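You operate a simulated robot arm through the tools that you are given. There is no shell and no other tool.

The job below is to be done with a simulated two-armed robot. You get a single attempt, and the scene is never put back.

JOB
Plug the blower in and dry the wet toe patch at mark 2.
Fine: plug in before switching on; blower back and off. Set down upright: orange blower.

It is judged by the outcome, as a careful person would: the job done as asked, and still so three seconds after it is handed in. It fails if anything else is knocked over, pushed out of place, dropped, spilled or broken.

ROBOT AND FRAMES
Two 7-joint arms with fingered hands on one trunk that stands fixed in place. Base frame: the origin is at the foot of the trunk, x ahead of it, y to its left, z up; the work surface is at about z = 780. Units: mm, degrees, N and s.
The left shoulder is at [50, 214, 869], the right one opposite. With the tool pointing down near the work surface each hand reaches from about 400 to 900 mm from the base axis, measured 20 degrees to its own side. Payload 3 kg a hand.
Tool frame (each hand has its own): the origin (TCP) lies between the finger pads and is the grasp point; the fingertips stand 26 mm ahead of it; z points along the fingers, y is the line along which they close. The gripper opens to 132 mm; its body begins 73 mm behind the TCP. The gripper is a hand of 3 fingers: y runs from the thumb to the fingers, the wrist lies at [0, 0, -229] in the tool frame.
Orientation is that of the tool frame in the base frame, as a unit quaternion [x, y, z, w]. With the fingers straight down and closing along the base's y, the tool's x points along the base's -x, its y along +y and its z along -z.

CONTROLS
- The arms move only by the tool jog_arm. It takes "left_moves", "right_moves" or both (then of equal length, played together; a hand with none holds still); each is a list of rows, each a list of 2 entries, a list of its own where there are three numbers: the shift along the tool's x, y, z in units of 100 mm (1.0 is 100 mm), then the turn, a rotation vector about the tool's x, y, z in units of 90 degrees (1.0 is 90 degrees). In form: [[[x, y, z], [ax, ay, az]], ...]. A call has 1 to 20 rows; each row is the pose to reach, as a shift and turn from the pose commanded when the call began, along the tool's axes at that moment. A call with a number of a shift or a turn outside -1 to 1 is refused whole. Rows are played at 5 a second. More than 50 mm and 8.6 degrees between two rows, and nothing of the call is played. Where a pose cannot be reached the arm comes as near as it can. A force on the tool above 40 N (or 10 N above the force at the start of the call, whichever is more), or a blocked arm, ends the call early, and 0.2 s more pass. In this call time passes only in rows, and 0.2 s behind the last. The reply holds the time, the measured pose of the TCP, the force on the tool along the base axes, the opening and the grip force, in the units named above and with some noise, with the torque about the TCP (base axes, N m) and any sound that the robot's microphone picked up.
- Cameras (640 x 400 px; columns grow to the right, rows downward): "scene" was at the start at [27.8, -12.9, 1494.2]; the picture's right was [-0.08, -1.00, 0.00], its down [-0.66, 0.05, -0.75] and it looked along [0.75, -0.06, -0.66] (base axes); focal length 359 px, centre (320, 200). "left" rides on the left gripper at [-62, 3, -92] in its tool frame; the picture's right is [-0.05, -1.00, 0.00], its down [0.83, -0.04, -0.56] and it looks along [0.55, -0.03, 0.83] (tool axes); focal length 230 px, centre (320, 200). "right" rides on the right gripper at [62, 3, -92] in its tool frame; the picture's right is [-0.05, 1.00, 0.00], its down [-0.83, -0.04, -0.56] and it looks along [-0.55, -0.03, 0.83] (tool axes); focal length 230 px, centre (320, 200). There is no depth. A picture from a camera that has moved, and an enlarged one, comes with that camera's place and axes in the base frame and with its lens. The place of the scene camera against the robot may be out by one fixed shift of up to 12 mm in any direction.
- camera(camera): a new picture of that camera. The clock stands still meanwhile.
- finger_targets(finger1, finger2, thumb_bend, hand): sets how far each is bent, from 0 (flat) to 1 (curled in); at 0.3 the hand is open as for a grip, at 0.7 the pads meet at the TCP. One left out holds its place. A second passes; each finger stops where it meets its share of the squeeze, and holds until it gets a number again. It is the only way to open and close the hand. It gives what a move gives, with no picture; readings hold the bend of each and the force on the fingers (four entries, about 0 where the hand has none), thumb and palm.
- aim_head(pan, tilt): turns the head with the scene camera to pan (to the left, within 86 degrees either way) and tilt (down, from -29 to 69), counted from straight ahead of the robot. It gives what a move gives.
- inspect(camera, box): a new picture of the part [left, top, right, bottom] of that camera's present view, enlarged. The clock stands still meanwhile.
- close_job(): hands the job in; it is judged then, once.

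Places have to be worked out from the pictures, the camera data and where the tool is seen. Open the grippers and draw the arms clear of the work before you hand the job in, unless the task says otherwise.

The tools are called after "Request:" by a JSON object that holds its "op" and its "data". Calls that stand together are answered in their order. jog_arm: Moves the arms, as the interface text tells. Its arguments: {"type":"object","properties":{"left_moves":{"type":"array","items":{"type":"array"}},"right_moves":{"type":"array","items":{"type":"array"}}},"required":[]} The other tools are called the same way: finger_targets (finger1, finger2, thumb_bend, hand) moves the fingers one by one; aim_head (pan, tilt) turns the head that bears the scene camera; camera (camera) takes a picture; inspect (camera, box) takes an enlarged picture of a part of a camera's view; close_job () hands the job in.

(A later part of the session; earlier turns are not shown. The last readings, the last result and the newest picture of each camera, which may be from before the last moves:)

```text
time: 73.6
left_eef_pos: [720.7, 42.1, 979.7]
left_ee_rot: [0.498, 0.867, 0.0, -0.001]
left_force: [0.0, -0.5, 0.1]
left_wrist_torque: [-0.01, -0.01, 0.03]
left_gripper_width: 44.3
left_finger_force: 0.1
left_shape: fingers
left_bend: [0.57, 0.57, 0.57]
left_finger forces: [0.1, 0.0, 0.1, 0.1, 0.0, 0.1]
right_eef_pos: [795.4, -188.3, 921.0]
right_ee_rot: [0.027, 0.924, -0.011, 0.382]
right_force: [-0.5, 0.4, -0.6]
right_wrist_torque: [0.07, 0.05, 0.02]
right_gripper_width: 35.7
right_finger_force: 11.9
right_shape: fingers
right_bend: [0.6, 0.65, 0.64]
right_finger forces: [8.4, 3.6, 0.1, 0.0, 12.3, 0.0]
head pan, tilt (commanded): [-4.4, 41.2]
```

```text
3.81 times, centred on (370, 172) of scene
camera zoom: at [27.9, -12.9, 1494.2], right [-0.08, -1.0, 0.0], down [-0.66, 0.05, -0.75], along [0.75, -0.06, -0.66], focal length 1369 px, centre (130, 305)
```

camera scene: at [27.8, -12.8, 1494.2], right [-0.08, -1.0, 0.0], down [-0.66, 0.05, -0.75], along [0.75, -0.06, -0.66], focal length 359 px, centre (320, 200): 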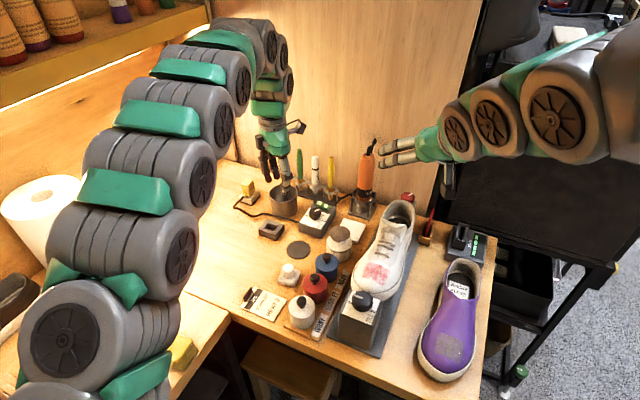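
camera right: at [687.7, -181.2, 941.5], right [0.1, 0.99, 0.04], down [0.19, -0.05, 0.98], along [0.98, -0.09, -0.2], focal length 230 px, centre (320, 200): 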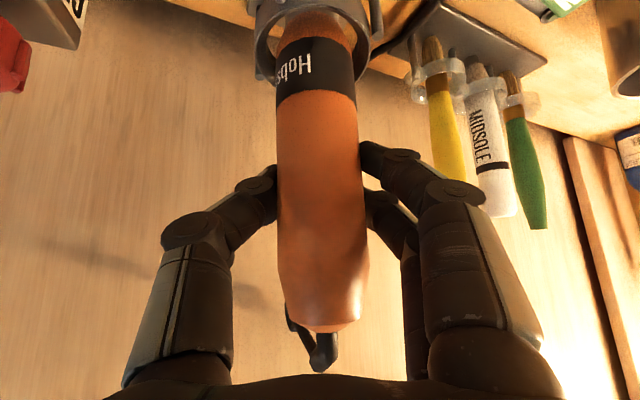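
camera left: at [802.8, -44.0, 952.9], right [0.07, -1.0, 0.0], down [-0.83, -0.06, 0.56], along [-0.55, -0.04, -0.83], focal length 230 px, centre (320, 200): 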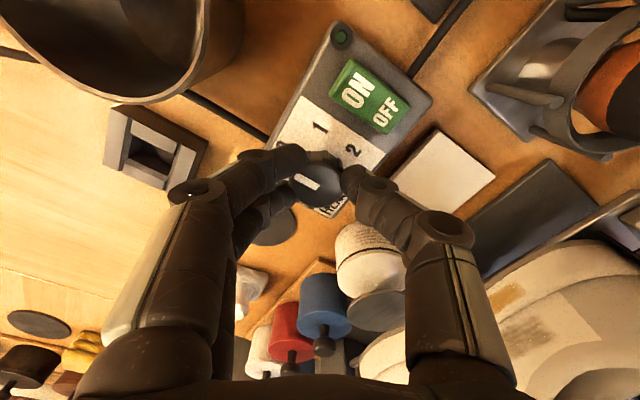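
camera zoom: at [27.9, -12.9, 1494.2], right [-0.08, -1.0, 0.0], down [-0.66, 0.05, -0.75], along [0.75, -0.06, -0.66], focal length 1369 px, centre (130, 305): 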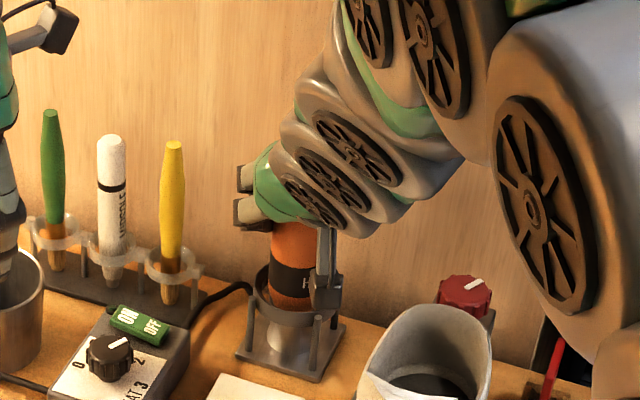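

Contact is good (12 N). I squeeze harder and then lift the blower slowly straight up 30 mm as a test.

Request:
{"op": "finger_targets", "data": {"hand": "right", "finger1": 0.79, "finger2": 0.79, "thumb_bend": 0.79}}

Request:
{"op": "jog_arm", "data": {"right_moves": [[[-0.07, 0, -0.07], [0, 0, 0]], [[-0.14, 0, -0.14], [0, 0, 0]], [[-0.213, 0, -0.212], [0, 0, 0]]]}}

Request:
{"op": "camera", "data": {"camera": "right"}}

Request:
{"op": "inspect", "data": {"camera": "scene", "box": [310, 120, 430, 225]}}

```text
time: 74.6
left_eef_pos: [719.8, 39.8, 980.1]
left_ee_rot: [0.498, 0.867, 0.001, -0.001]
left_force: [-0.5, 0.0, -1.0]
left_wrist_torque: [0.01, 0.01, 0.02]
left_gripper_width: 44.1
left_finger_force: 0.1
left_shape: fingers
left_bend: [0.57, 0.57, 0.57]
left_finger forces: [0.0, 0.0, 0.0, 0.1, 0.0, 0.0]
right_eef_pos: [795.2, -189.3, 918.9]
right_ee_rot: [0.027, 0.923, -0.011, 0.383]
right_force: [-0.2, -0.3, 0.8]
right_wrist_torque: [0.0, 0.01, 0.03]
right_gripper_width: 0.1
right_finger_force: 0.1
right_shape: fingers
right_bend: [0.75, 0.77, 0.76]
right_finger forces: [0.0, 0.1, 0.0, 0.0, 0.0, 0.1]
head pan, tilt (commanded): [-4.4, 41.2]
```

```text
time: 75.4
left_eef_pos: [720.7, 41.5, 980.8]
left_ee_rot: [0.499, 0.867, 0.0, -0.001]
left_force: [-0.4, -0.5, -0.2]
left_wrist_torque: [0.01, 0.03, 0.02]
left_gripper_width: 43.9
left_finger_force: 0.0
left_shape: fingers
left_bend: [0.57, 0.57, 0.57]
left_finger forces: [0.1, 0.1, 0.0, 0.1, 0.0, 0.1]
right_eef_pos: [794.5, -189.0, 948.7]
right_ee_rot: [0.027, 0.924, -0.01, 0.382]
right_force: [0.0, -0.5, 0.2]
right_wrist_torque: [-0.01, -0.02, -0.03]
right_gripper_width: 0.1
right_finger_force: 0.1
right_shape: fingers
right_bend: [0.75, 0.77, 0.76]
right_finger forces: [0.0, 0.0, 0.0, 0.1, 0.1, 0.1]
head pan, tilt (commanded): [-4.4, 41.2]
```

```text
taken
camera right: at [686.8, -181.3, 970.0], right [0.1, 0.99, 0.04], down [0.19, -0.05, 0.98], along [0.98, -0.09, -0.2], focal length 230 px, centre (320, 200)
```

right: 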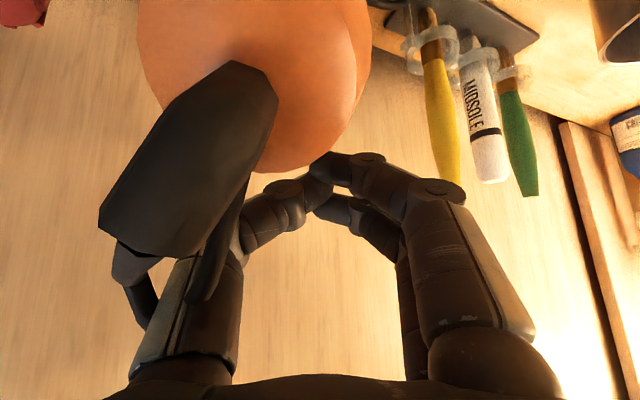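

```text
3.81 times, centred on (370, 172) of scene
camera zoom: at [27.8, -12.9, 1494.2], right [-0.08, -1.0, 0.0], down [-0.66, 0.05, -0.75], along [0.75, -0.06, -0.66], focal length 1369 px, centre (130, 305)
```

zoom: 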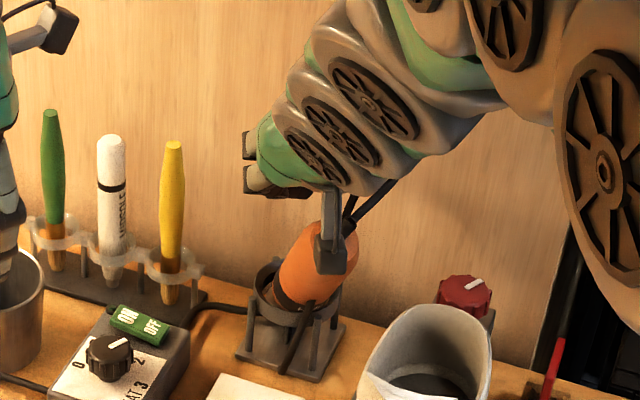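

The squeeze made the body slip out of the pads, and the blower now leans in its stand toward the robot. I stop and look closely before any further motion.

Request:
{"op": "inspect", "data": {"camera": "scene", "box": [335, 165, 395, 225]}}

Request:
{"op": "camera", "data": {"camera": "scene"}}

Request:
{"op": "camera", "data": {"camera": "left"}}

```text
6.67 times, centred on (365, 195) of scene
camera zoom: at [27.8, -12.9, 1494.2], right [-0.08, -1.0, 0.0], down [-0.66, 0.05, -0.75], along [0.75, -0.06, -0.66], focal length 2395 px, centre (20, 233)
```

zoom: 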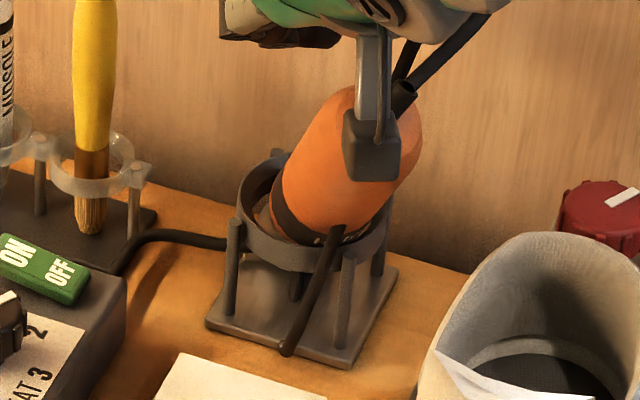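

```text
taken
camera scene: at [27.8, -12.9, 1494.2], right [-0.08, -1.0, 0.0], down [-0.66, 0.05, -0.75], along [0.75, -0.06, -0.66], focal length 359 px, centre (320, 200)
```

scene: 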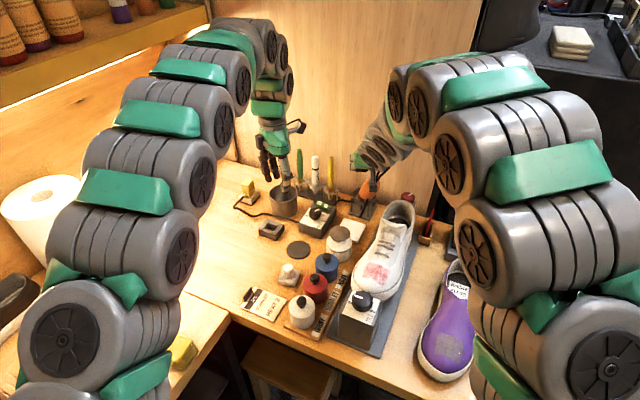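

```text
taken
camera left: at [754.1, -10.7, 1072.1], right [-0.84, -0.55, 0.0], down [-0.46, 0.69, 0.56], along [-0.3, 0.47, -0.83], focal length 230 px, centre (320, 200)
```

left: 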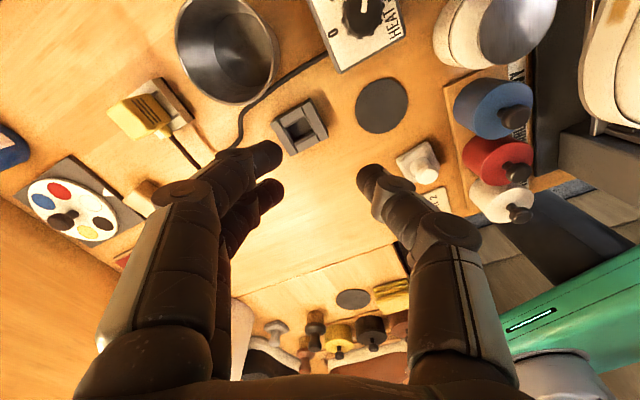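

The blower is leaning about 35° toward the robot but still sits in its stand, with no force on the hand. I retreat slowly along the tool axis, which moves hand and camera directly away from it.

Request:
{"op": "jog_arm", "data": {"right_moves": [[[0, 0, -0.1], [0, 0, 0]], [[0, 0, -0.2], [0, 0, 0]], [[0, 0, -0.35], [0, 0, 0]], [[0, 0, -0.5], [0, 0, 0]], [[0, 0, -0.7], [0, 0, 0]], [[0, 0, -0.9], [0, 0, 0]]]}}

Request:
{"op": "camera", "data": {"camera": "right"}}

Request:
{"op": "inspect", "data": {"camera": "scene", "box": [325, 145, 405, 225]}}

```text
time: 76.8
left_eef_pos: [720.6, 40.9, 980.8]
left_ee_rot: [0.5, 0.866, 0.0, -0.001]
left_force: [-0.3, 0.1, 0.1]
left_wrist_torque: [-0.01, -0.02, 0.01]
left_gripper_width: 44.1
left_finger_force: 0.0
left_shape: fingers
left_bend: [0.57, 0.57, 0.57]
left_finger forces: [0.0, 0.0, 0.0, 0.0, 0.1, 0.0]
right_eef_pos: [730.3, -184.5, 1012.4]
right_ee_rot: [0.026, 0.924, -0.011, 0.382]
right_force: [0.0, 0.0, 0.0]
right_wrist_torque: [0.01, -0.01, 0.0]
right_gripper_width: 0.1
right_finger_force: 0.0
right_shape: fingers
right_bend: [0.75, 0.77, 0.76]
right_finger forces: [0.0, 0.0, 0.0, 0.0, 0.0, 0.0]
head pan, tilt (commanded): [-4.4, 41.2]
```

```text
taken
camera right: at [623.3, -177.6, 1034.0], right [0.1, 0.99, 0.04], down [0.19, -0.05, 0.98], along [0.98, -0.09, -0.2], focal length 230 px, centre (320, 200)
```

right: 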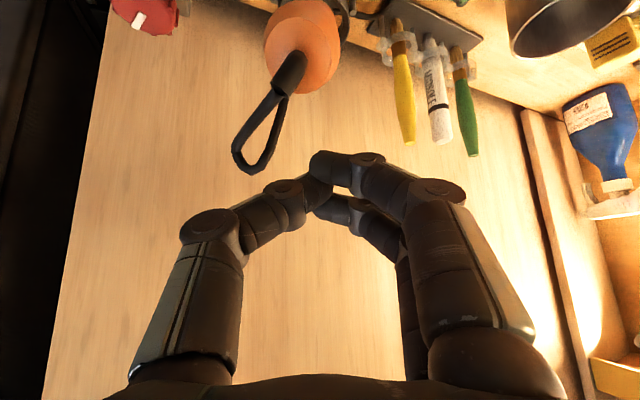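

```text
5.00 times, centred on (365, 185) of scene
camera zoom: at [27.8, -12.9, 1494.2], right [-0.08, -1.0, 0.0], down [-0.66, 0.05, -0.75], along [0.75, -0.06, -0.66], focal length 1796 px, centre (95, 275)
```

zoom: 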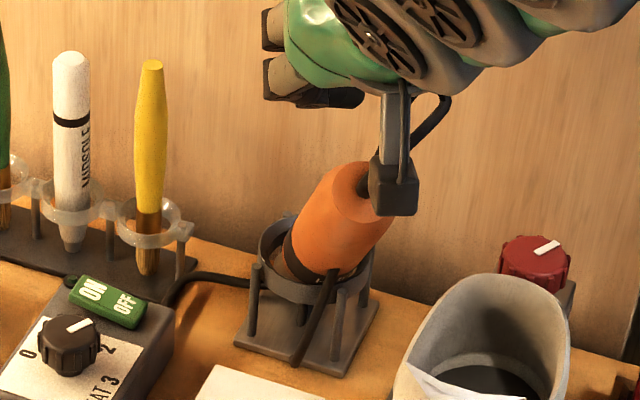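

The blower leans toward the robot and slightly right, held by its ring. I back off further for a full view of it.

Request:
{"op": "jog_arm", "data": {"right_moves": [[[0, 0, -0.25], [0, 0, 0]], [[0, 0, -0.5], [0, 0, 0]], [[0, 0, -0.75], [0, 0, 0]], [[0, 0, -1.0], [0, 0, 0]]]}}

Request:
{"op": "camera", "data": {"camera": "right"}}

Request:
{"op": "inspect", "data": {"camera": "right", "box": [240, 0, 400, 160]}}

Request:
{"op": "inspect", "data": {"camera": "scene", "box": [325, 145, 405, 225]}}

```text
time: 77.8
left_eef_pos: [719.8, 41.0, 980.0]
left_ee_rot: [0.499, 0.867, 0.0, 0.0]
left_force: [0.4, 0.9, -0.8]
left_wrist_torque: [0.0, 0.01, -0.01]
left_gripper_width: 43.9
left_finger_force: 0.1
left_shape: fingers
left_bend: [0.57, 0.57, 0.57]
left_finger forces: [0.1, 0.0, 0.0, 0.0, 0.0, 0.0]
right_eef_pos: [661.0, -180.0, 1084.2]
right_ee_rot: [0.027, 0.923, -0.011, 0.383]
right_force: [-0.6, 0.4, -0.1]
right_wrist_torque: [-0.01, -0.01, 0.05]
right_gripper_width: 0.1
right_finger_force: 0.0
right_shape: fingers
right_bend: [0.75, 0.77, 0.76]
right_finger forces: [0.0, 0.0, 0.0, 0.0, 0.1, 0.0]
head pan, tilt (commanded): [-4.4, 41.2]
```

```text
taken
camera right: at [553.0, -172.8, 1104.2], right [0.1, 0.99, 0.04], down [0.19, -0.06, 0.98], along [0.98, -0.09, -0.2], focal length 230 px, centre (320, 200)
```

right: 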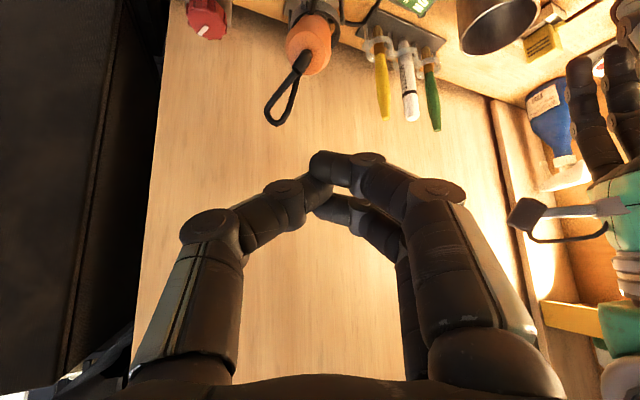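

```text
2.50 times, centred on (320, 80) of right
camera zoom: at [553.0, -172.8, 1104.2], right [0.1, 0.99, 0.04], down [0.19, -0.06, 0.98], along [0.98, -0.09, -0.2], focal length 575 px, centre (320, 500)
```

zoom: 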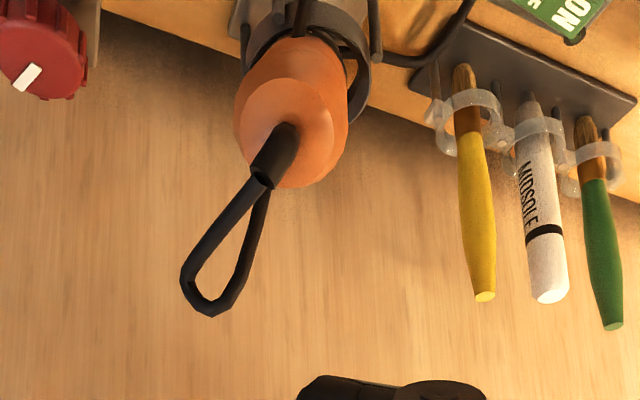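

```text
5.00 times, centred on (365, 185) of scene
camera zoom: at [27.8, -12.9, 1494.2], right [-0.08, -1.0, 0.0], down [-0.66, 0.05, -0.75], along [0.75, -0.06, -0.66], focal length 1796 px, centre (95, 275)
```

zoom: 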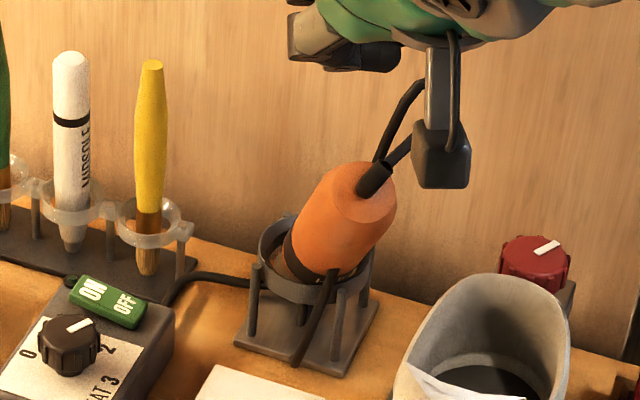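

The body leans ~36° straight toward the robot, nearly in line with my tool axis, so an end-on grip (tool axis along the blower) will be stable. I open the right hand, and turn it 9° toward vertical to match the lean, then measure.

Request:
{"op": "finger_targets", "data": {"hand": "right", "finger1": 0.45, "finger2": 0.45, "thumb_bend": 0.45}}

Request:
{"op": "jog_arm", "data": {"right_moves": [[[0.1, -0.03, 0], [0, 0.05, 0]], [[0.2, -0.06, 0], [0, 0.1, 0]]]}}

Request:
{"op": "camera", "data": {"camera": "right"}}

Request:
{"op": "inspect", "data": {"camera": "right", "box": [240, 0, 400, 160]}}

```text
time: 78.8
left_eef_pos: [719.9, 42.1, 980.6]
left_ee_rot: [0.499, 0.867, 0.001, -0.001]
left_force: [-0.9, 0.3, 0.0]
left_wrist_torque: [0.0, -0.04, 0.01]
left_gripper_width: 43.9
left_finger_force: 0.0
left_shape: fingers
left_bend: [0.57, 0.57, 0.57]
left_finger forces: [0.0, 0.0, 0.1, 0.1, 0.0, 0.0]
right_eef_pos: [660.8, -181.4, 1082.2]
right_ee_rot: [0.028, 0.923, -0.012, 0.383]
right_force: [-0.4, 0.0, 0.8]
right_wrist_torque: [-0.04, 0.03, 0.01]
right_gripper_width: 84.1
right_finger_force: 0.0
right_shape: fingers
right_bend: [0.45, 0.45, 0.45]
right_finger forces: [0.0, 0.0, 0.0, 0.0, 0.1, 0.0]
head pan, tilt (commanded): [-4.4, 41.2]
```

```text
time: 79.4
left_eef_pos: [720.1, 41.0, 978.9]
left_ee_rot: [0.498, 0.867, 0.001, -0.001]
left_force: [0.3, 0.4, -0.8]
left_wrist_torque: [0.0, 0.0, 0.02]
left_gripper_width: 44.0
left_finger_force: 0.0
left_shape: fingers
left_bend: [0.57, 0.57, 0.57]
left_finger forces: [0.0, 0.1, 0.0, 0.0, 0.1, 0.0]
right_eef_pos: [645.0, -185.6, 1070.1]
right_ee_rot: [0.028, 0.951, -0.008, 0.309]
right_force: [1.1, 0.8, 0.2]
right_wrist_torque: [0.01, 0.01, -0.03]
right_gripper_width: 84.0
right_finger_force: 0.0
right_shape: fingers
right_bend: [0.45, 0.45, 0.45]
right_finger forces: [0.0, 0.0, 0.0, 0.1, 0.0, 0.0]
head pan, tilt (commanded): [-4.4, 41.2]
```

```text
taken
camera right: at [542.7, -178.8, 1108.3], right [0.1, 0.99, 0.03], down [0.34, -0.06, 0.94], along [0.93, -0.08, -0.35], focal length 230 px, centre (320, 200)
```

right: 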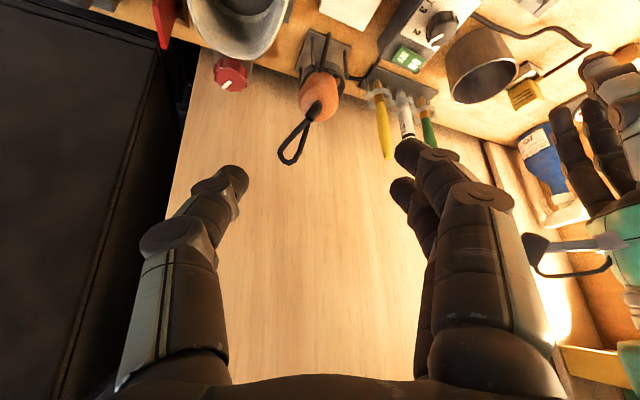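

```text
2.50 times, centred on (320, 80) of right
camera zoom: at [542.7, -178.8, 1108.3], right [0.1, 0.99, 0.03], down [0.34, -0.06, 0.94], along [0.93, -0.08, -0.35], focal length 575 px, centre (320, 500)
```

zoom: 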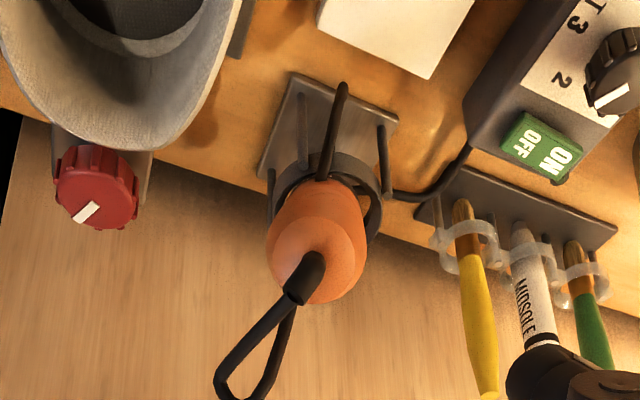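

From here the blower's end sits at about tool (16, -1, 153) and its axis is within 5° of the tool axis. I shift 16 mm in tool x and advance 90 mm toward it.

Request:
{"op": "jog_arm", "data": {"right_moves": [[[0.08, 0.005, 0.15], [0, 0, 0]], [[0.16, 0.01, 0.35], [0, 0, 0]], [[0.16, 0.01, 0.55], [0, 0, 0]], [[0.16, 0.01, 0.75], [0, 0, 0]], [[0.16, 0.01, 0.9], [0, 0, 0]]]}}

Request:
{"op": "camera", "data": {"camera": "right"}}

Request:
{"op": "inspect", "data": {"camera": "scene", "box": [325, 135, 415, 225]}}

```text
time: 80.6
left_eef_pos: [720.0, 40.7, 980.0]
left_ee_rot: [0.499, 0.867, 0.001, -0.001]
left_force: [0.1, 0.5, 0.6]
left_wrist_torque: [0.0, 0.05, 0.0]
left_gripper_width: 44.0
left_finger_force: 0.0
left_shape: fingers
left_bend: [0.57, 0.57, 0.57]
left_finger forces: [0.0, 0.0, 0.0, 0.1, 0.0, 0.1]
right_eef_pos: [686.0, -186.9, 986.7]
right_ee_rot: [0.028, 0.951, -0.009, 0.309]
right_force: [-0.5, -0.3, 0.1]
right_wrist_torque: [0.0, -0.03, 0.02]
right_gripper_width: 84.3
right_finger_force: 0.0
right_shape: fingers
right_bend: [0.45, 0.45, 0.45]
right_finger forces: [0.1, 0.0, 0.1, 0.0, 0.0, 0.0]
head pan, tilt (commanded): [-4.4, 41.2]
```

```text
taken
camera right: at [583.4, -179.6, 1025.7], right [0.1, 0.99, 0.03], down [0.34, -0.06, 0.94], along [0.93, -0.08, -0.35], focal length 230 px, centre (320, 200)
```

right: 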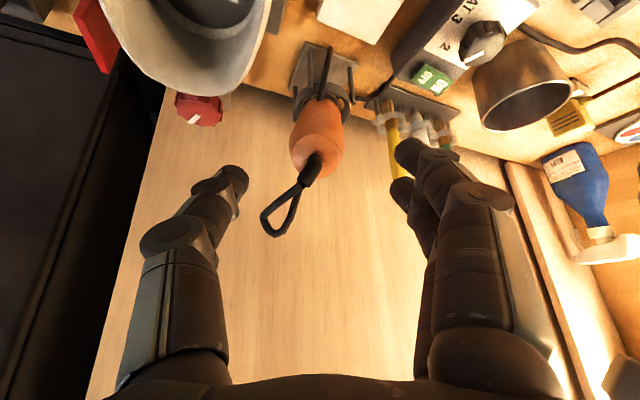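

```text
4.44 times, centred on (370, 180) of scene
camera zoom: at [27.9, -12.9, 1494.2], right [-0.08, -1.0, 0.0], down [-0.66, 0.05, -0.75], along [0.75, -0.06, -0.66], focal length 1597 px, centre (98, 289)
```

zoom: 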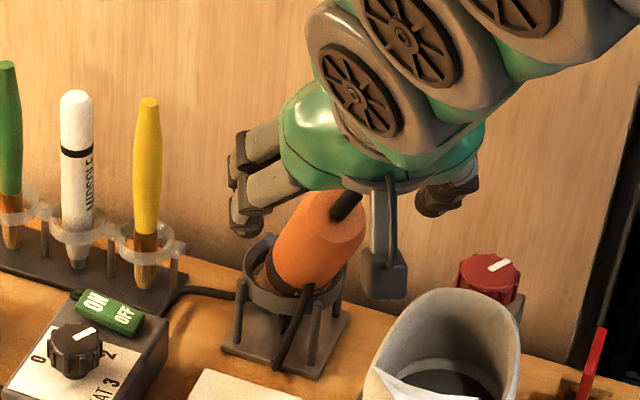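

Getting close; I zoom to measure the end position relative to the hand.

Request:
{"op": "inspect", "data": {"camera": "right", "box": [220, 40, 420, 250]}}

```text
1.90 times, centred on (320, 145) of right
camera zoom: at [583.4, -179.6, 1025.7], right [0.1, 0.99, 0.03], down [0.34, -0.06, 0.94], along [0.93, -0.08, -0.35], focal length 438 px, centre (320, 305)
```

zoom: 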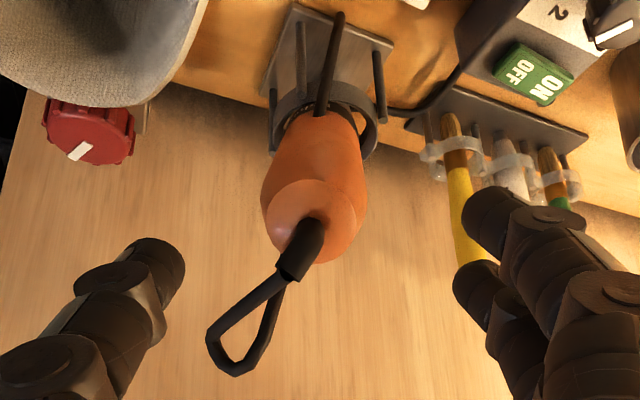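

End at tool (-3, -4, 62); the blower axis is another ~8° closer to vertical than my tool. I rotate to match and move to about 45 mm short of the final grip point.

Request:
{"op": "jog_arm", "data": {"right_moves": [[[-0.03, -0.018, 0.2], [-0.015, 0.047, 0]], [[-0.059, -0.036, 0.408], [-0.03, 0.093, 0]]]}}

Request:
{"op": "camera", "data": {"camera": "right"}}

Request:
{"op": "inspect", "data": {"camera": "right", "box": [200, 60, 440, 280]}}

Request:
{"op": "inspect", "data": {"camera": "scene", "box": [325, 135, 415, 225]}}

```text
time: 81.2
left_eef_pos: [719.7, 41.9, 980.3]
left_ee_rot: [0.498, 0.867, 0.001, 0.0]
left_force: [0.7, -0.3, 0.1]
left_wrist_torque: [-0.04, -0.01, -0.02]
left_gripper_width: 44.3
left_finger_force: 0.0
left_shape: fingers
left_bend: [0.57, 0.57, 0.57]
left_finger forces: [0.0, 0.1, 0.1, 0.0, 0.0, 0.0]
right_eef_pos: [713.6, -192.3, 959.1]
right_ee_rot: [0.021, 0.971, 0.015, 0.24]
right_force: [-0.2, 0.3, -1.0]
right_wrist_torque: [-0.02, 0.02, -0.01]
right_gripper_width: 84.4
right_finger_force: 0.0
right_shape: fingers
right_bend: [0.45, 0.45, 0.45]
right_finger forces: [0.0, 0.1, 0.0, 0.1, 0.1, 0.1]
head pan, tilt (commanded): [-4.4, 41.2]
```

```text
taken
camera right: at [617.8, -190.3, 1011.9], right [0.08, 0.99, 0.06], down [0.47, -0.09, 0.87], along [0.88, -0.04, -0.48], focal length 230 px, centre (320, 200)
```

right: 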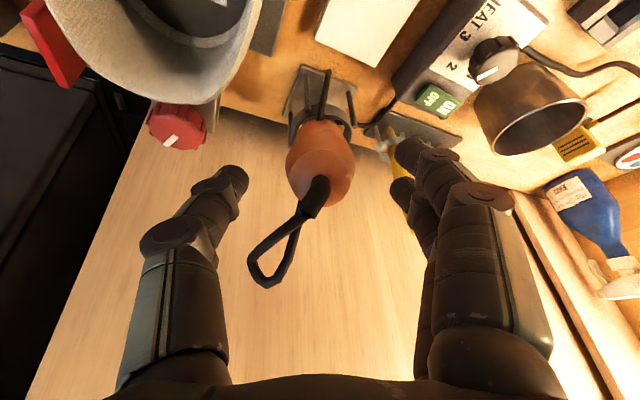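

```text
1.82 times, centred on (320, 170) of right
camera zoom: at [617.8, -190.3, 1011.9], right [0.08, 0.99, 0.06], down [0.47, -0.09, 0.87], along [0.88, -0.04, -0.48], focal length 418 px, centre (320, 254)
```

zoom: 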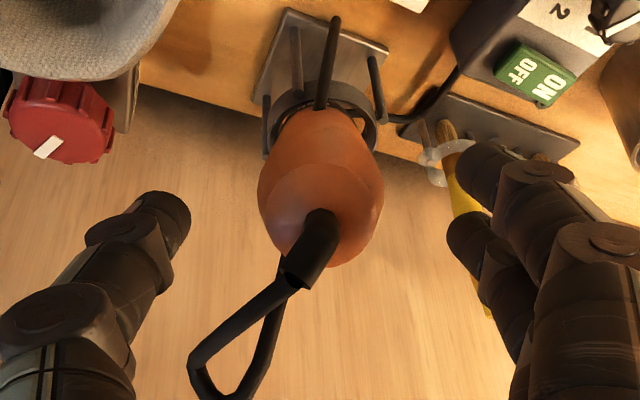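

```text
4.44 times, centred on (370, 180) of scene
camera zoom: at [27.9, -12.9, 1494.2], right [-0.08, -1.0, 0.0], down [-0.66, 0.05, -0.75], along [0.75, -0.06, -0.66], focal length 1597 px, centre (98, 289)
```

zoom: 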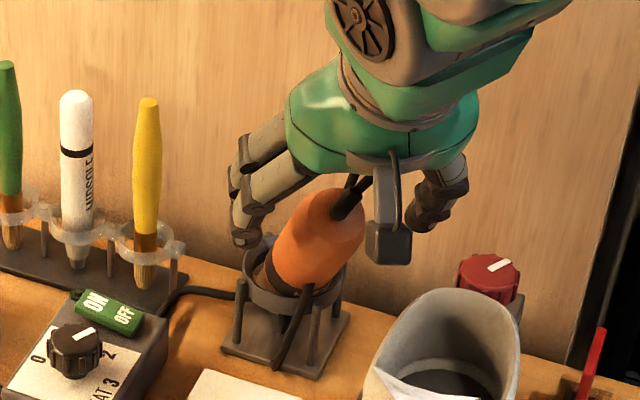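

Now the axis is aligned: the end is at tool (-1, 0, 24). I advance 45 mm so the pads surround the upper body.

Request:
{"op": "jog_arm", "data": {"right_moves": [[[0, 0.015, 0.15], [0, 0, 0]], [[0, 0.015, 0.3], [0, 0, 0]], [[0, 0.015, 0.45], [0, 0, 0]]]}}

Request:
{"op": "camera", "data": {"camera": "right"}}

Request:
{"op": "inspect", "data": {"camera": "scene", "box": [325, 135, 415, 225]}}

```text
time: 82.0
left_eef_pos: [719.3, 40.6, 979.2]
left_ee_rot: [0.499, 0.867, 0.0, -0.001]
left_force: [-0.3, -0.3, 0.2]
left_wrist_torque: [0.01, 0.03, 0.01]
left_gripper_width: 44.1
left_finger_force: 0.1
left_shape: fingers
left_bend: [0.57, 0.57, 0.57]
left_finger forces: [0.0, 0.0, 0.1, 0.0, 0.0, 0.0]
right_eef_pos: [736.1, -190.3, 919.0]
right_ee_rot: [0.021, 0.971, 0.015, 0.24]
right_force: [0.1, 0.4, -0.4]
right_wrist_torque: [-0.01, -0.02, 0.0]
right_gripper_width: 84.7
right_finger_force: 0.0
right_shape: fingers
right_bend: [0.45, 0.45, 0.45]
right_finger forces: [0.0, 0.0, 0.0, 0.1, 0.0, 0.0]
head pan, tilt (commanded): [-4.4, 41.2]
```

```text
taken
camera right: at [639.0, -187.6, 970.7], right [0.08, 0.99, 0.06], down [0.47, -0.09, 0.88], along [0.88, -0.04, -0.48], focal length 230 px, centre (320, 200)
```

right: 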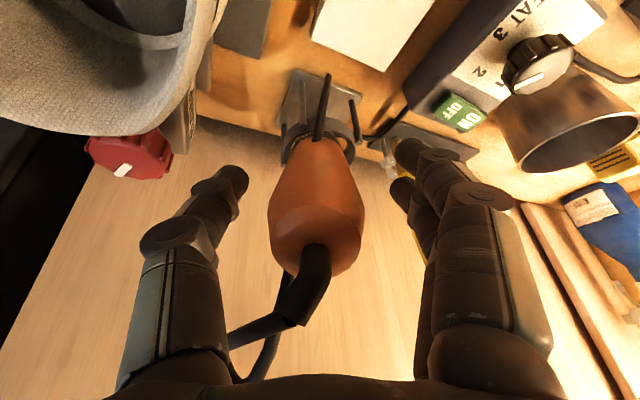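

```text
4.44 times, centred on (370, 180) of scene
camera zoom: at [27.9, -12.9, 1494.2], right [-0.08, -1.0, 0.0], down [-0.66, 0.05, -0.75], along [0.75, -0.06, -0.66], focal length 1597 px, centre (98, 289)
```

zoom: 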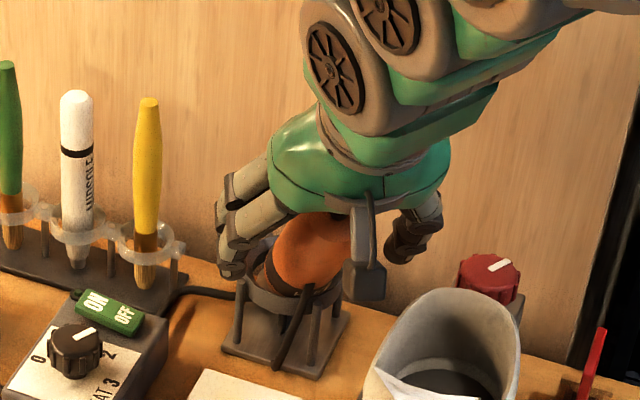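

The pads now surround the body about 20–29 mm below its end. I close gently first and check balance.

Request:
{"op": "finger_targets", "data": {"hand": "right", "finger1": 0.58, "finger2": 0.58, "thumb_bend": 0.58}}

Request:
{"op": "camera", "data": {"camera": "right"}}

```text
time: 83.0
left_eef_pos: [719.9, 41.7, 979.5]
left_ee_rot: [0.498, 0.867, 0.0, 0.0]
left_force: [-0.1, 0.1, 0.4]
left_wrist_torque: [-0.03, 0.0, -0.01]
left_gripper_width: 44.0
left_finger_force: 0.0
left_shape: fingers
left_bend: [0.57, 0.57, 0.57]
left_finger forces: [0.0, 0.1, 0.0, 0.0, 0.0, 0.0]
right_eef_pos: [735.0, -190.7, 919.0]
right_ee_rot: [0.022, 0.971, 0.015, 0.239]
right_force: [0.5, 0.2, 0.0]
right_wrist_torque: [0.0, 0.0, 0.0]
right_gripper_width: 45.5
right_finger_force: 0.6
right_shape: fingers
right_bend: [0.57, 0.57, 0.57]
right_finger forces: [0.0, 0.1, 0.0, 0.0, 0.1, 0.0]
head pan, tilt (commanded): [-4.4, 41.2]
```

```text
taken
camera right: at [638.6, -187.7, 970.9], right [0.08, 0.99, 0.06], down [0.47, -0.09, 0.88], along [0.88, -0.04, -0.48], focal length 230 px, centre (320, 200)
```

right: 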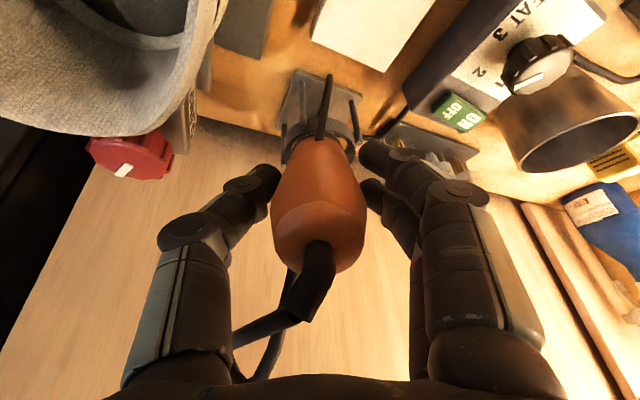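

Close and even, with first light contact. I close further to hold it.

Request:
{"op": "finger_targets", "data": {"hand": "right", "finger1": 0.67, "finger2": 0.67, "thumb_bend": 0.67}}

Request:
{"op": "camera", "data": {"camera": "right"}}

Request:
{"op": "inspect", "data": {"camera": "scene", "box": [325, 135, 415, 225]}}

```text
time: 84.0
left_eef_pos: [719.5, 41.3, 980.5]
left_ee_rot: [0.498, 0.867, 0.0, -0.001]
left_force: [1.0, -0.3, -0.6]
left_wrist_torque: [0.0, -0.05, -0.02]
left_gripper_width: 43.9
left_finger_force: 0.0
left_shape: fingers
left_bend: [0.57, 0.57, 0.57]
left_finger forces: [0.1, 0.0, 0.0, 0.1, 0.0, 0.0]
right_eef_pos: [736.0, -190.1, 918.0]
right_ee_rot: [0.021, 0.971, 0.015, 0.239]
right_force: [2.7, -0.8, -0.5]
right_wrist_torque: [0.02, 0.04, -0.02]
right_gripper_width: 34.5
right_finger_force: 10.5
right_shape: fingers
right_bend: [0.61, 0.59, 0.62]
right_finger forces: [3.9, 6.2, 0.0, 0.1, 10.0, 0.1]
head pan, tilt (commanded): [-4.4, 41.2]
```

```text
taken
camera right: at [638.6, -187.7, 970.9], right [0.08, 0.99, 0.06], down [0.47, -0.09, 0.87], along [0.88, -0.04, -0.48], focal length 230 px, centre (320, 200)
```

right: 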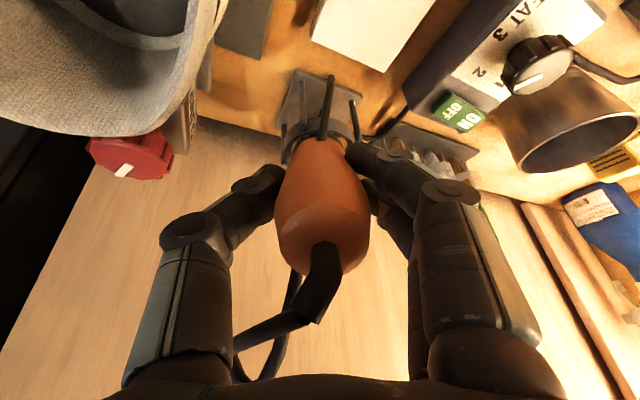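

```text
4.44 times, centred on (370, 180) of scene
camera zoom: at [27.9, -12.9, 1494.2], right [-0.08, -1.0, 0.0], down [-0.66, 0.05, -0.75], along [0.75, -0.06, -0.66], focal length 1597 px, centre (98, 289)
```

zoom: 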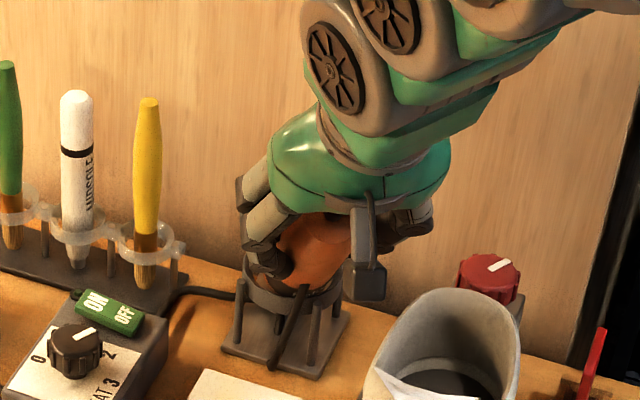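

Held at 10 N on all three digits. I tighten a bit more and check that it holds.

Request:
{"op": "finger_targets", "data": {"hand": "right", "finger1": 0.72, "finger2": 0.72, "thumb_bend": 0.72}}

Request:
{"op": "camera", "data": {"camera": "right"}}

```text
time: 85.0
left_eef_pos: [721.3, 41.5, 979.1]
left_ee_rot: [0.498, 0.867, 0.0, -0.002]
left_force: [-0.1, 0.3, 0.0]
left_wrist_torque: [-0.02, 0.01, 0.01]
left_gripper_width: 44.0
left_finger_force: 0.0
left_shape: fingers
left_bend: [0.57, 0.57, 0.57]
left_finger forces: [0.1, 0.0, 0.1, 0.0, 0.0, 0.1]
right_eef_pos: [735.4, -190.5, 917.5]
right_ee_rot: [0.021, 0.971, 0.015, 0.238]
right_force: [0.1, 0.3, -1.0]
right_wrist_torque: [0.01, 0.01, 0.01]
right_gripper_width: 33.5
right_finger_force: 16.7
right_shape: fingers
right_bend: [0.62, 0.58, 0.64]
right_finger forces: [7.8, 8.6, 0.0, 0.0, 15.4, 0.0]
head pan, tilt (commanded): [-4.4, 41.2]
```

```text
taken
camera right: at [638.6, -187.6, 970.9], right [0.08, 0.99, 0.06], down [0.48, -0.09, 0.87], along [0.88, -0.04, -0.48], focal length 230 px, centre (320, 200)
```

right: 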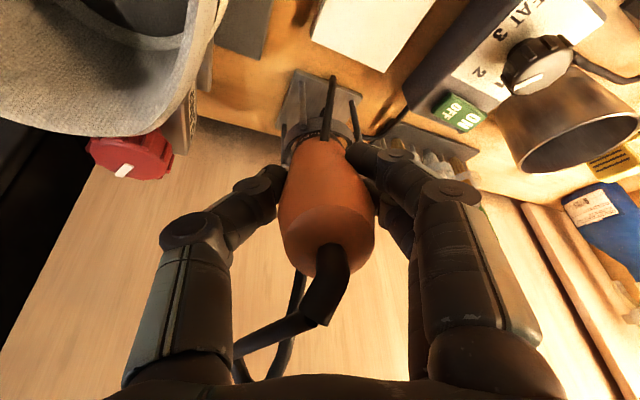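

Firm and balanced (about 16 N). I pull it 30 mm out along its own axis as a test.

Request:
{"op": "jog_arm", "data": {"right_moves": [[[0, 0, -0.08], [0, 0, 0]], [[0, 0, -0.16], [0, 0, 0]], [[0, 0, -0.24], [0, 0, 0]], [[0, 0, -0.32], [0, 0, 0]]]}}

Request:
{"op": "camera", "data": {"camera": "right"}}

Request:
{"op": "inspect", "data": {"camera": "scene", "box": [325, 135, 415, 225]}}

```text
time: 86.0
left_eef_pos: [720.3, 40.8, 980.6]
left_ee_rot: [0.497, 0.868, 0.001, -0.001]
left_force: [-0.6, -0.4, 0.0]
left_wrist_torque: [0.0, 0.01, 0.02]
left_gripper_width: 44.0
left_finger_force: 0.0
left_shape: fingers
left_bend: [0.57, 0.57, 0.57]
left_finger forces: [0.0, 0.0, 0.0, 0.0, 0.0, 0.1]
right_eef_pos: [719.4, -191.7, 946.5]
right_ee_rot: [0.021, 0.971, 0.015, 0.239]
right_force: [0.3, 0.5, -3.2]
right_wrist_torque: [0.02, 0.1, -0.01]
right_gripper_width: 32.8
right_finger_force: 16.5
right_shape: fingers
right_bend: [0.63, 0.59, 0.64]
right_finger forces: [8.6, 8.0, 0.0, 0.0, 16.0, 0.0]
head pan, tilt (commanded): [-4.4, 41.2]
```

```text
taken
camera right: at [623.4, -188.6, 998.4], right [0.08, 0.99, 0.06], down [0.48, -0.09, 0.87], along [0.88, -0.04, -0.48], focal length 230 px, centre (320, 200)
```

right: 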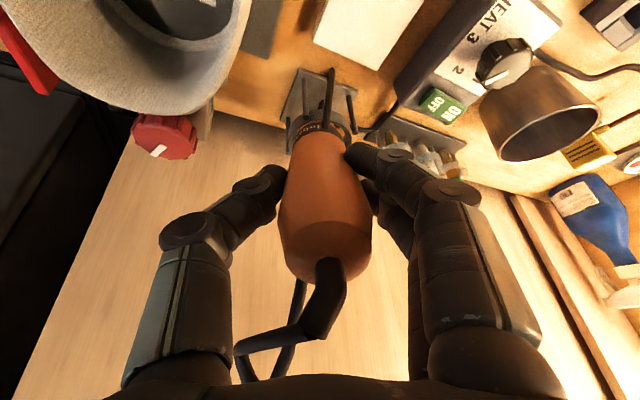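

```text
4.44 times, centred on (370, 180) of scene
camera zoom: at [27.9, -12.9, 1494.2], right [-0.08, -1.0, 0.0], down [-0.66, 0.05, -0.75], along [0.75, -0.06, -0.66], focal length 1597 px, centre (98, 289)
```

zoom: 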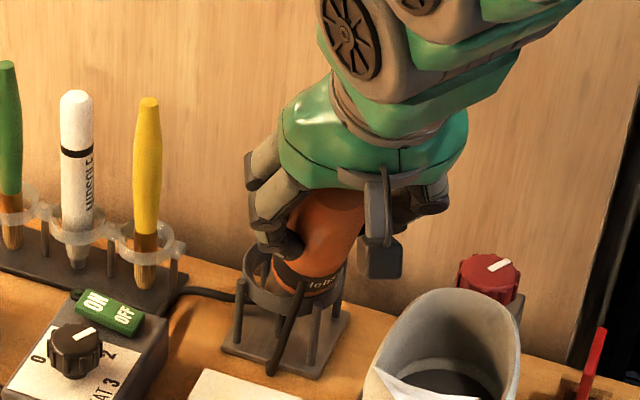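

It holds: the blower is rising out of the ring, about 3 N of weight. Before continuing I check the dark rod at the front of the stand.

Request:
{"op": "inspect", "data": {"camera": "scene", "box": [345, 180, 385, 225]}}

Request:
{"op": "inspect", "data": {"camera": "right", "box": [260, 50, 400, 160]}}

```text
8.89 times, centred on (365, 202) of scene
camera zoom: at [27.9, -12.9, 1494.2], right [-0.08, -1.0, 0.0], down [-0.66, 0.05, -0.75], along [0.75, -0.06, -0.66], focal length 3194 px, centre (-80, 178)
```

zoom: 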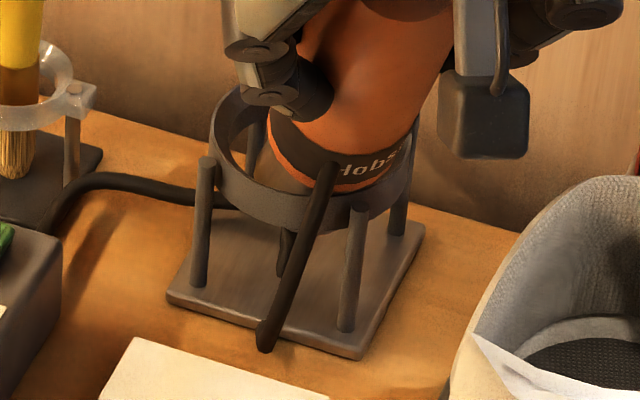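

```text
3.64 times, centred on (330, 105) of right
camera zoom: at [623.4, -188.6, 998.4], right [0.08, 0.99, 0.06], down [0.48, -0.09, 0.87], along [0.88, -0.04, -0.48], focal length 837 px, centre (284, 546)
```

zoom: 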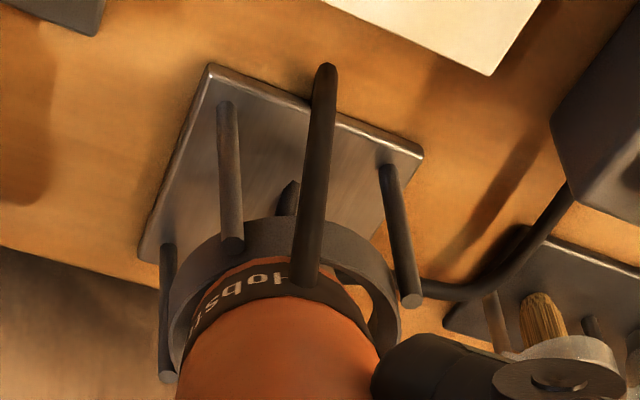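

The rod is just part of the blower's slack cord crossing in front of the stand. I continue pulling the blower out along its axis by 75 mm.

Request:
{"op": "jog_arm", "data": {"right_moves": [[[0, 0, -0.15], [0, 0, 0]], [[0, 0, -0.3], [0, 0, 0]], [[0, 0, -0.45], [0, 0, 0]], [[0, 0, -0.6], [0, 0, 0]], [[0, 0, -0.75], [0, 0, 0]]]}}

Request:
{"op": "camera", "data": {"camera": "right"}}

Request:
{"op": "inspect", "data": {"camera": "scene", "box": [325, 120, 415, 225]}}

```text
time: 87.2
left_eef_pos: [719.0, 41.7, 980.2]
left_ee_rot: [0.498, 0.867, 0.0, -0.001]
left_force: [-0.6, -0.2, 0.0]
left_wrist_torque: [0.0, 0.01, -0.01]
left_gripper_width: 43.8
left_finger_force: 0.0
left_shape: fingers
left_bend: [0.57, 0.57, 0.57]
left_finger forces: [0.0, 0.0, 0.0, 0.1, 0.1, 0.0]
right_eef_pos: [685.5, -193.1, 1013.7]
right_ee_rot: [0.022, 0.97, 0.015, 0.24]
right_force: [-0.4, -0.2, -2.7]
right_wrist_torque: [-0.01, 0.11, 0.0]
right_gripper_width: 33.0
right_finger_force: 16.0
right_shape: fingers
right_bend: [0.63, 0.59, 0.64]
right_finger forces: [8.7, 8.0, 0.0, 0.0, 15.9, 0.0]
head pan, tilt (commanded): [-4.4, 41.2]
```

```text
taken
camera right: at [589.1, -190.2, 1065.9], right [0.08, 0.99, 0.06], down [0.47, -0.09, 0.88], along [0.88, -0.04, -0.48], focal length 230 px, centre (320, 200)
```

right: 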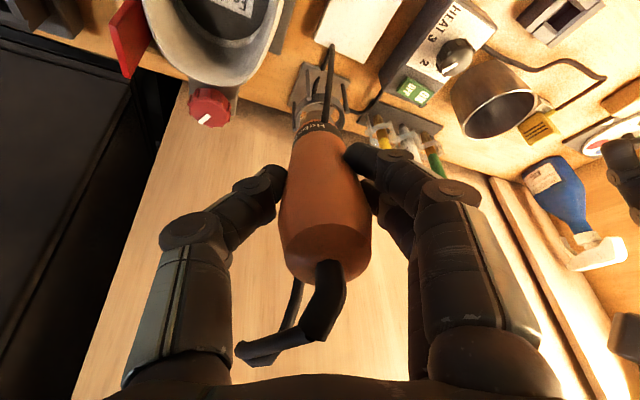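

```text
3.81 times, centred on (370, 172) of scene
camera zoom: at [27.9, -12.9, 1494.2], right [-0.08, -1.0, 0.0], down [-0.66, 0.05, -0.75], along [0.75, -0.06, -0.66], focal length 1369 px, centre (130, 305)
```

zoom: 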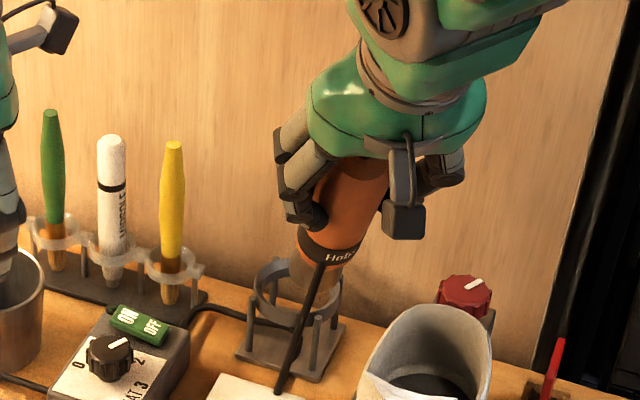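

The nozzle is about clear of the ring. I raise straight up 40 mm to be sure.

Request:
{"op": "jog_arm", "data": {"right_moves": [[[-0.05, 0, -0.09], [0, 0, 0]], [[-0.1, 0, -0.18], [0, 0, 0]], [[-0.15, 0, -0.27], [0, 0, 0]], [[-0.2, 0, -0.36], [0, 0, 0]]]}}

Request:
{"op": "inspect", "data": {"camera": "scene", "box": [325, 110, 425, 225]}}

Request:
{"op": "camera", "data": {"camera": "right"}}

```text
time: 88.2
left_eef_pos: [719.5, 42.0, 981.8]
left_ee_rot: [0.498, 0.867, 0.001, 0.0]
left_force: [0.3, -0.6, 0.2]
left_wrist_torque: [-0.01, 0.04, -0.01]
left_gripper_width: 43.7
left_finger_force: 0.1
left_shape: fingers
left_bend: [0.57, 0.57, 0.57]
left_finger forces: [0.1, 0.0, 0.0, 0.0, 0.0, 0.0]
right_eef_pos: [687.0, -194.7, 1051.7]
right_ee_rot: [0.022, 0.971, 0.016, 0.238]
right_force: [0.2, 0.9, -3.1]
right_wrist_torque: [0.02, 0.11, -0.02]
right_gripper_width: 32.9
right_finger_force: 16.3
right_shape: fingers
right_bend: [0.63, 0.59, 0.64]
right_finger forces: [8.6, 8.1, 0.0, 0.0, 15.8, 0.0]
head pan, tilt (commanded): [-4.4, 41.2]
```

```text
3.48 times, centred on (375, 168) of scene
camera zoom: at [27.9, -12.9, 1494.2], right [-0.08, -1.0, 0.0], down [-0.66, 0.05, -0.75], along [0.75, -0.06, -0.66], focal length 1250 px, centre (129, 313)
```

zoom: 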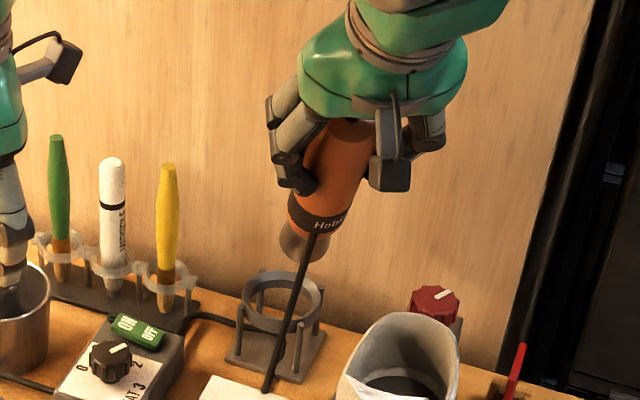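

```text
taken
camera right: at [591.0, -191.2, 1105.8], right [0.08, 0.99, 0.06], down [0.48, -0.09, 0.87], along [0.88, -0.04, -0.48], focal length 230 px, centre (320, 200)
```

right: 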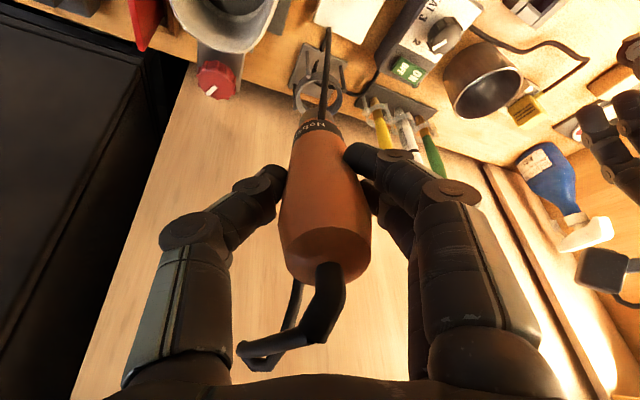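

The blower is free and steady in the hand (3 N). I raise it 60 mm, then carry it back toward the toe in steps, keeping the nozzle well above the shoe.

Request:
{"op": "jog_arm", "data": {"right_moves": [[[-0.09, 0.008, -0.177], [0, 0, 0]], [[-0.185, 0.017, -0.355], [0, 0, 0]], [[-0.277, 0.025, -0.532], [0, 0, 0]]]}}

Request:
{"op": "jog_arm", "data": {"right_moves": [[[0.22, 0.016, -0.113], [0, 0, 0]], [[0.44, 0.033, -0.226], [0, 0, 0]], [[0.65, 0.05, -0.339], [0, 0, 0]], [[0.873, 0.066, -0.452], [0, 0, 0]]]}}

Request:
{"op": "camera", "data": {"camera": "scene"}}

Request:
{"op": "camera", "data": {"camera": "right"}}

```text
time: 89.0
left_eef_pos: [721.1, 42.0, 978.8]
left_ee_rot: [0.498, 0.867, 0.0, 0.0]
left_force: [-0.1, -0.4, -0.8]
left_wrist_torque: [0.01, -0.02, 0.01]
left_gripper_width: 44.0
left_finger_force: 0.1
left_shape: fingers
left_bend: [0.57, 0.57, 0.57]
left_finger forces: [0.0, 0.0, 0.1, 0.1, 0.0, 0.1]
right_eef_pos: [686.6, -194.4, 1112.8]
right_ee_rot: [0.022, 0.971, 0.016, 0.239]
right_force: [1.3, -0.6, -2.6]
right_wrist_torque: [-0.02, 0.14, -0.03]
right_gripper_width: 32.7
right_finger_force: 16.8
right_shape: fingers
right_bend: [0.64, 0.59, 0.64]
right_finger forces: [8.7, 8.1, 0.0, 0.0, 15.8, 0.0]
head pan, tilt (commanded): [-4.4, 41.2]
```

```text
time: 90.0
left_eef_pos: [720.6, 41.1, 982.0]
left_ee_rot: [0.497, 0.868, 0.001, 0.0]
left_force: [-0.5, -0.2, -0.4]
left_wrist_torque: [0.01, -0.05, 0.03]
left_gripper_width: 44.1
left_finger_force: 0.0
left_shape: fingers
left_bend: [0.57, 0.57, 0.57]
left_finger forces: [0.0, 0.0, 0.0, 0.0, 0.0, 0.0]
right_eef_pos: [588.4, -181.9, 1110.5]
right_ee_rot: [0.021, 0.971, 0.016, 0.24]
right_force: [0.1, -1.5, -3.7]
right_wrist_torque: [-0.01, 0.09, 0.0]
right_gripper_width: 32.5
right_finger_force: 16.7
right_shape: fingers
right_bend: [0.64, 0.59, 0.64]
right_finger forces: [9.1, 8.4, 0.0, 0.0, 15.6, 0.0]
head pan, tilt (commanded): [-4.4, 41.2]
```

```text
taken
camera scene: at [27.8, -12.9, 1494.2], right [-0.08, -1.0, 0.0], down [-0.66, 0.05, -0.75], along [0.75, -0.06, -0.66], focal length 359 px, centre (320, 200)
```

scene: 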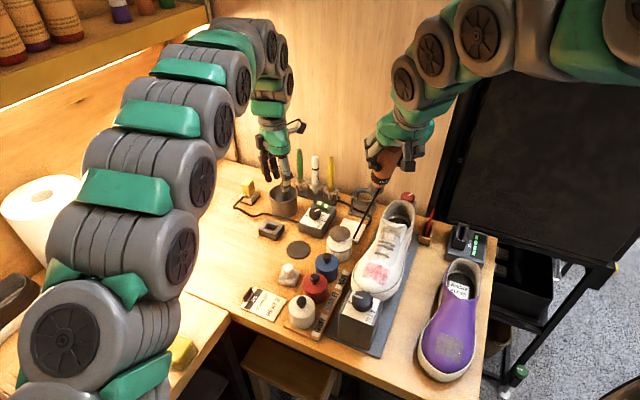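

```text
taken
camera right: at [492.1, -180.2, 1164.1], right [0.08, 0.99, 0.06], down [0.48, -0.09, 0.87], along [0.88, -0.04, -0.48], focal length 230 px, centre (320, 200)
```

right: 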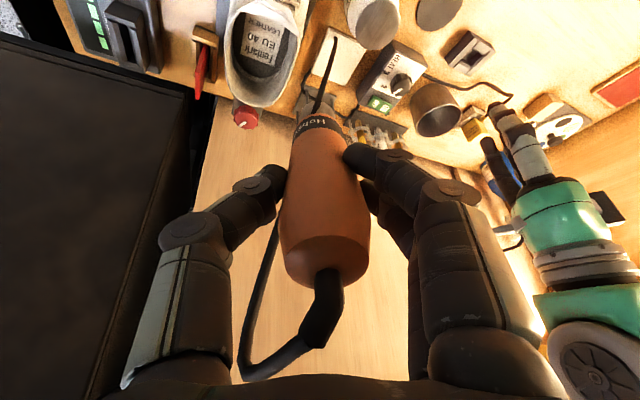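

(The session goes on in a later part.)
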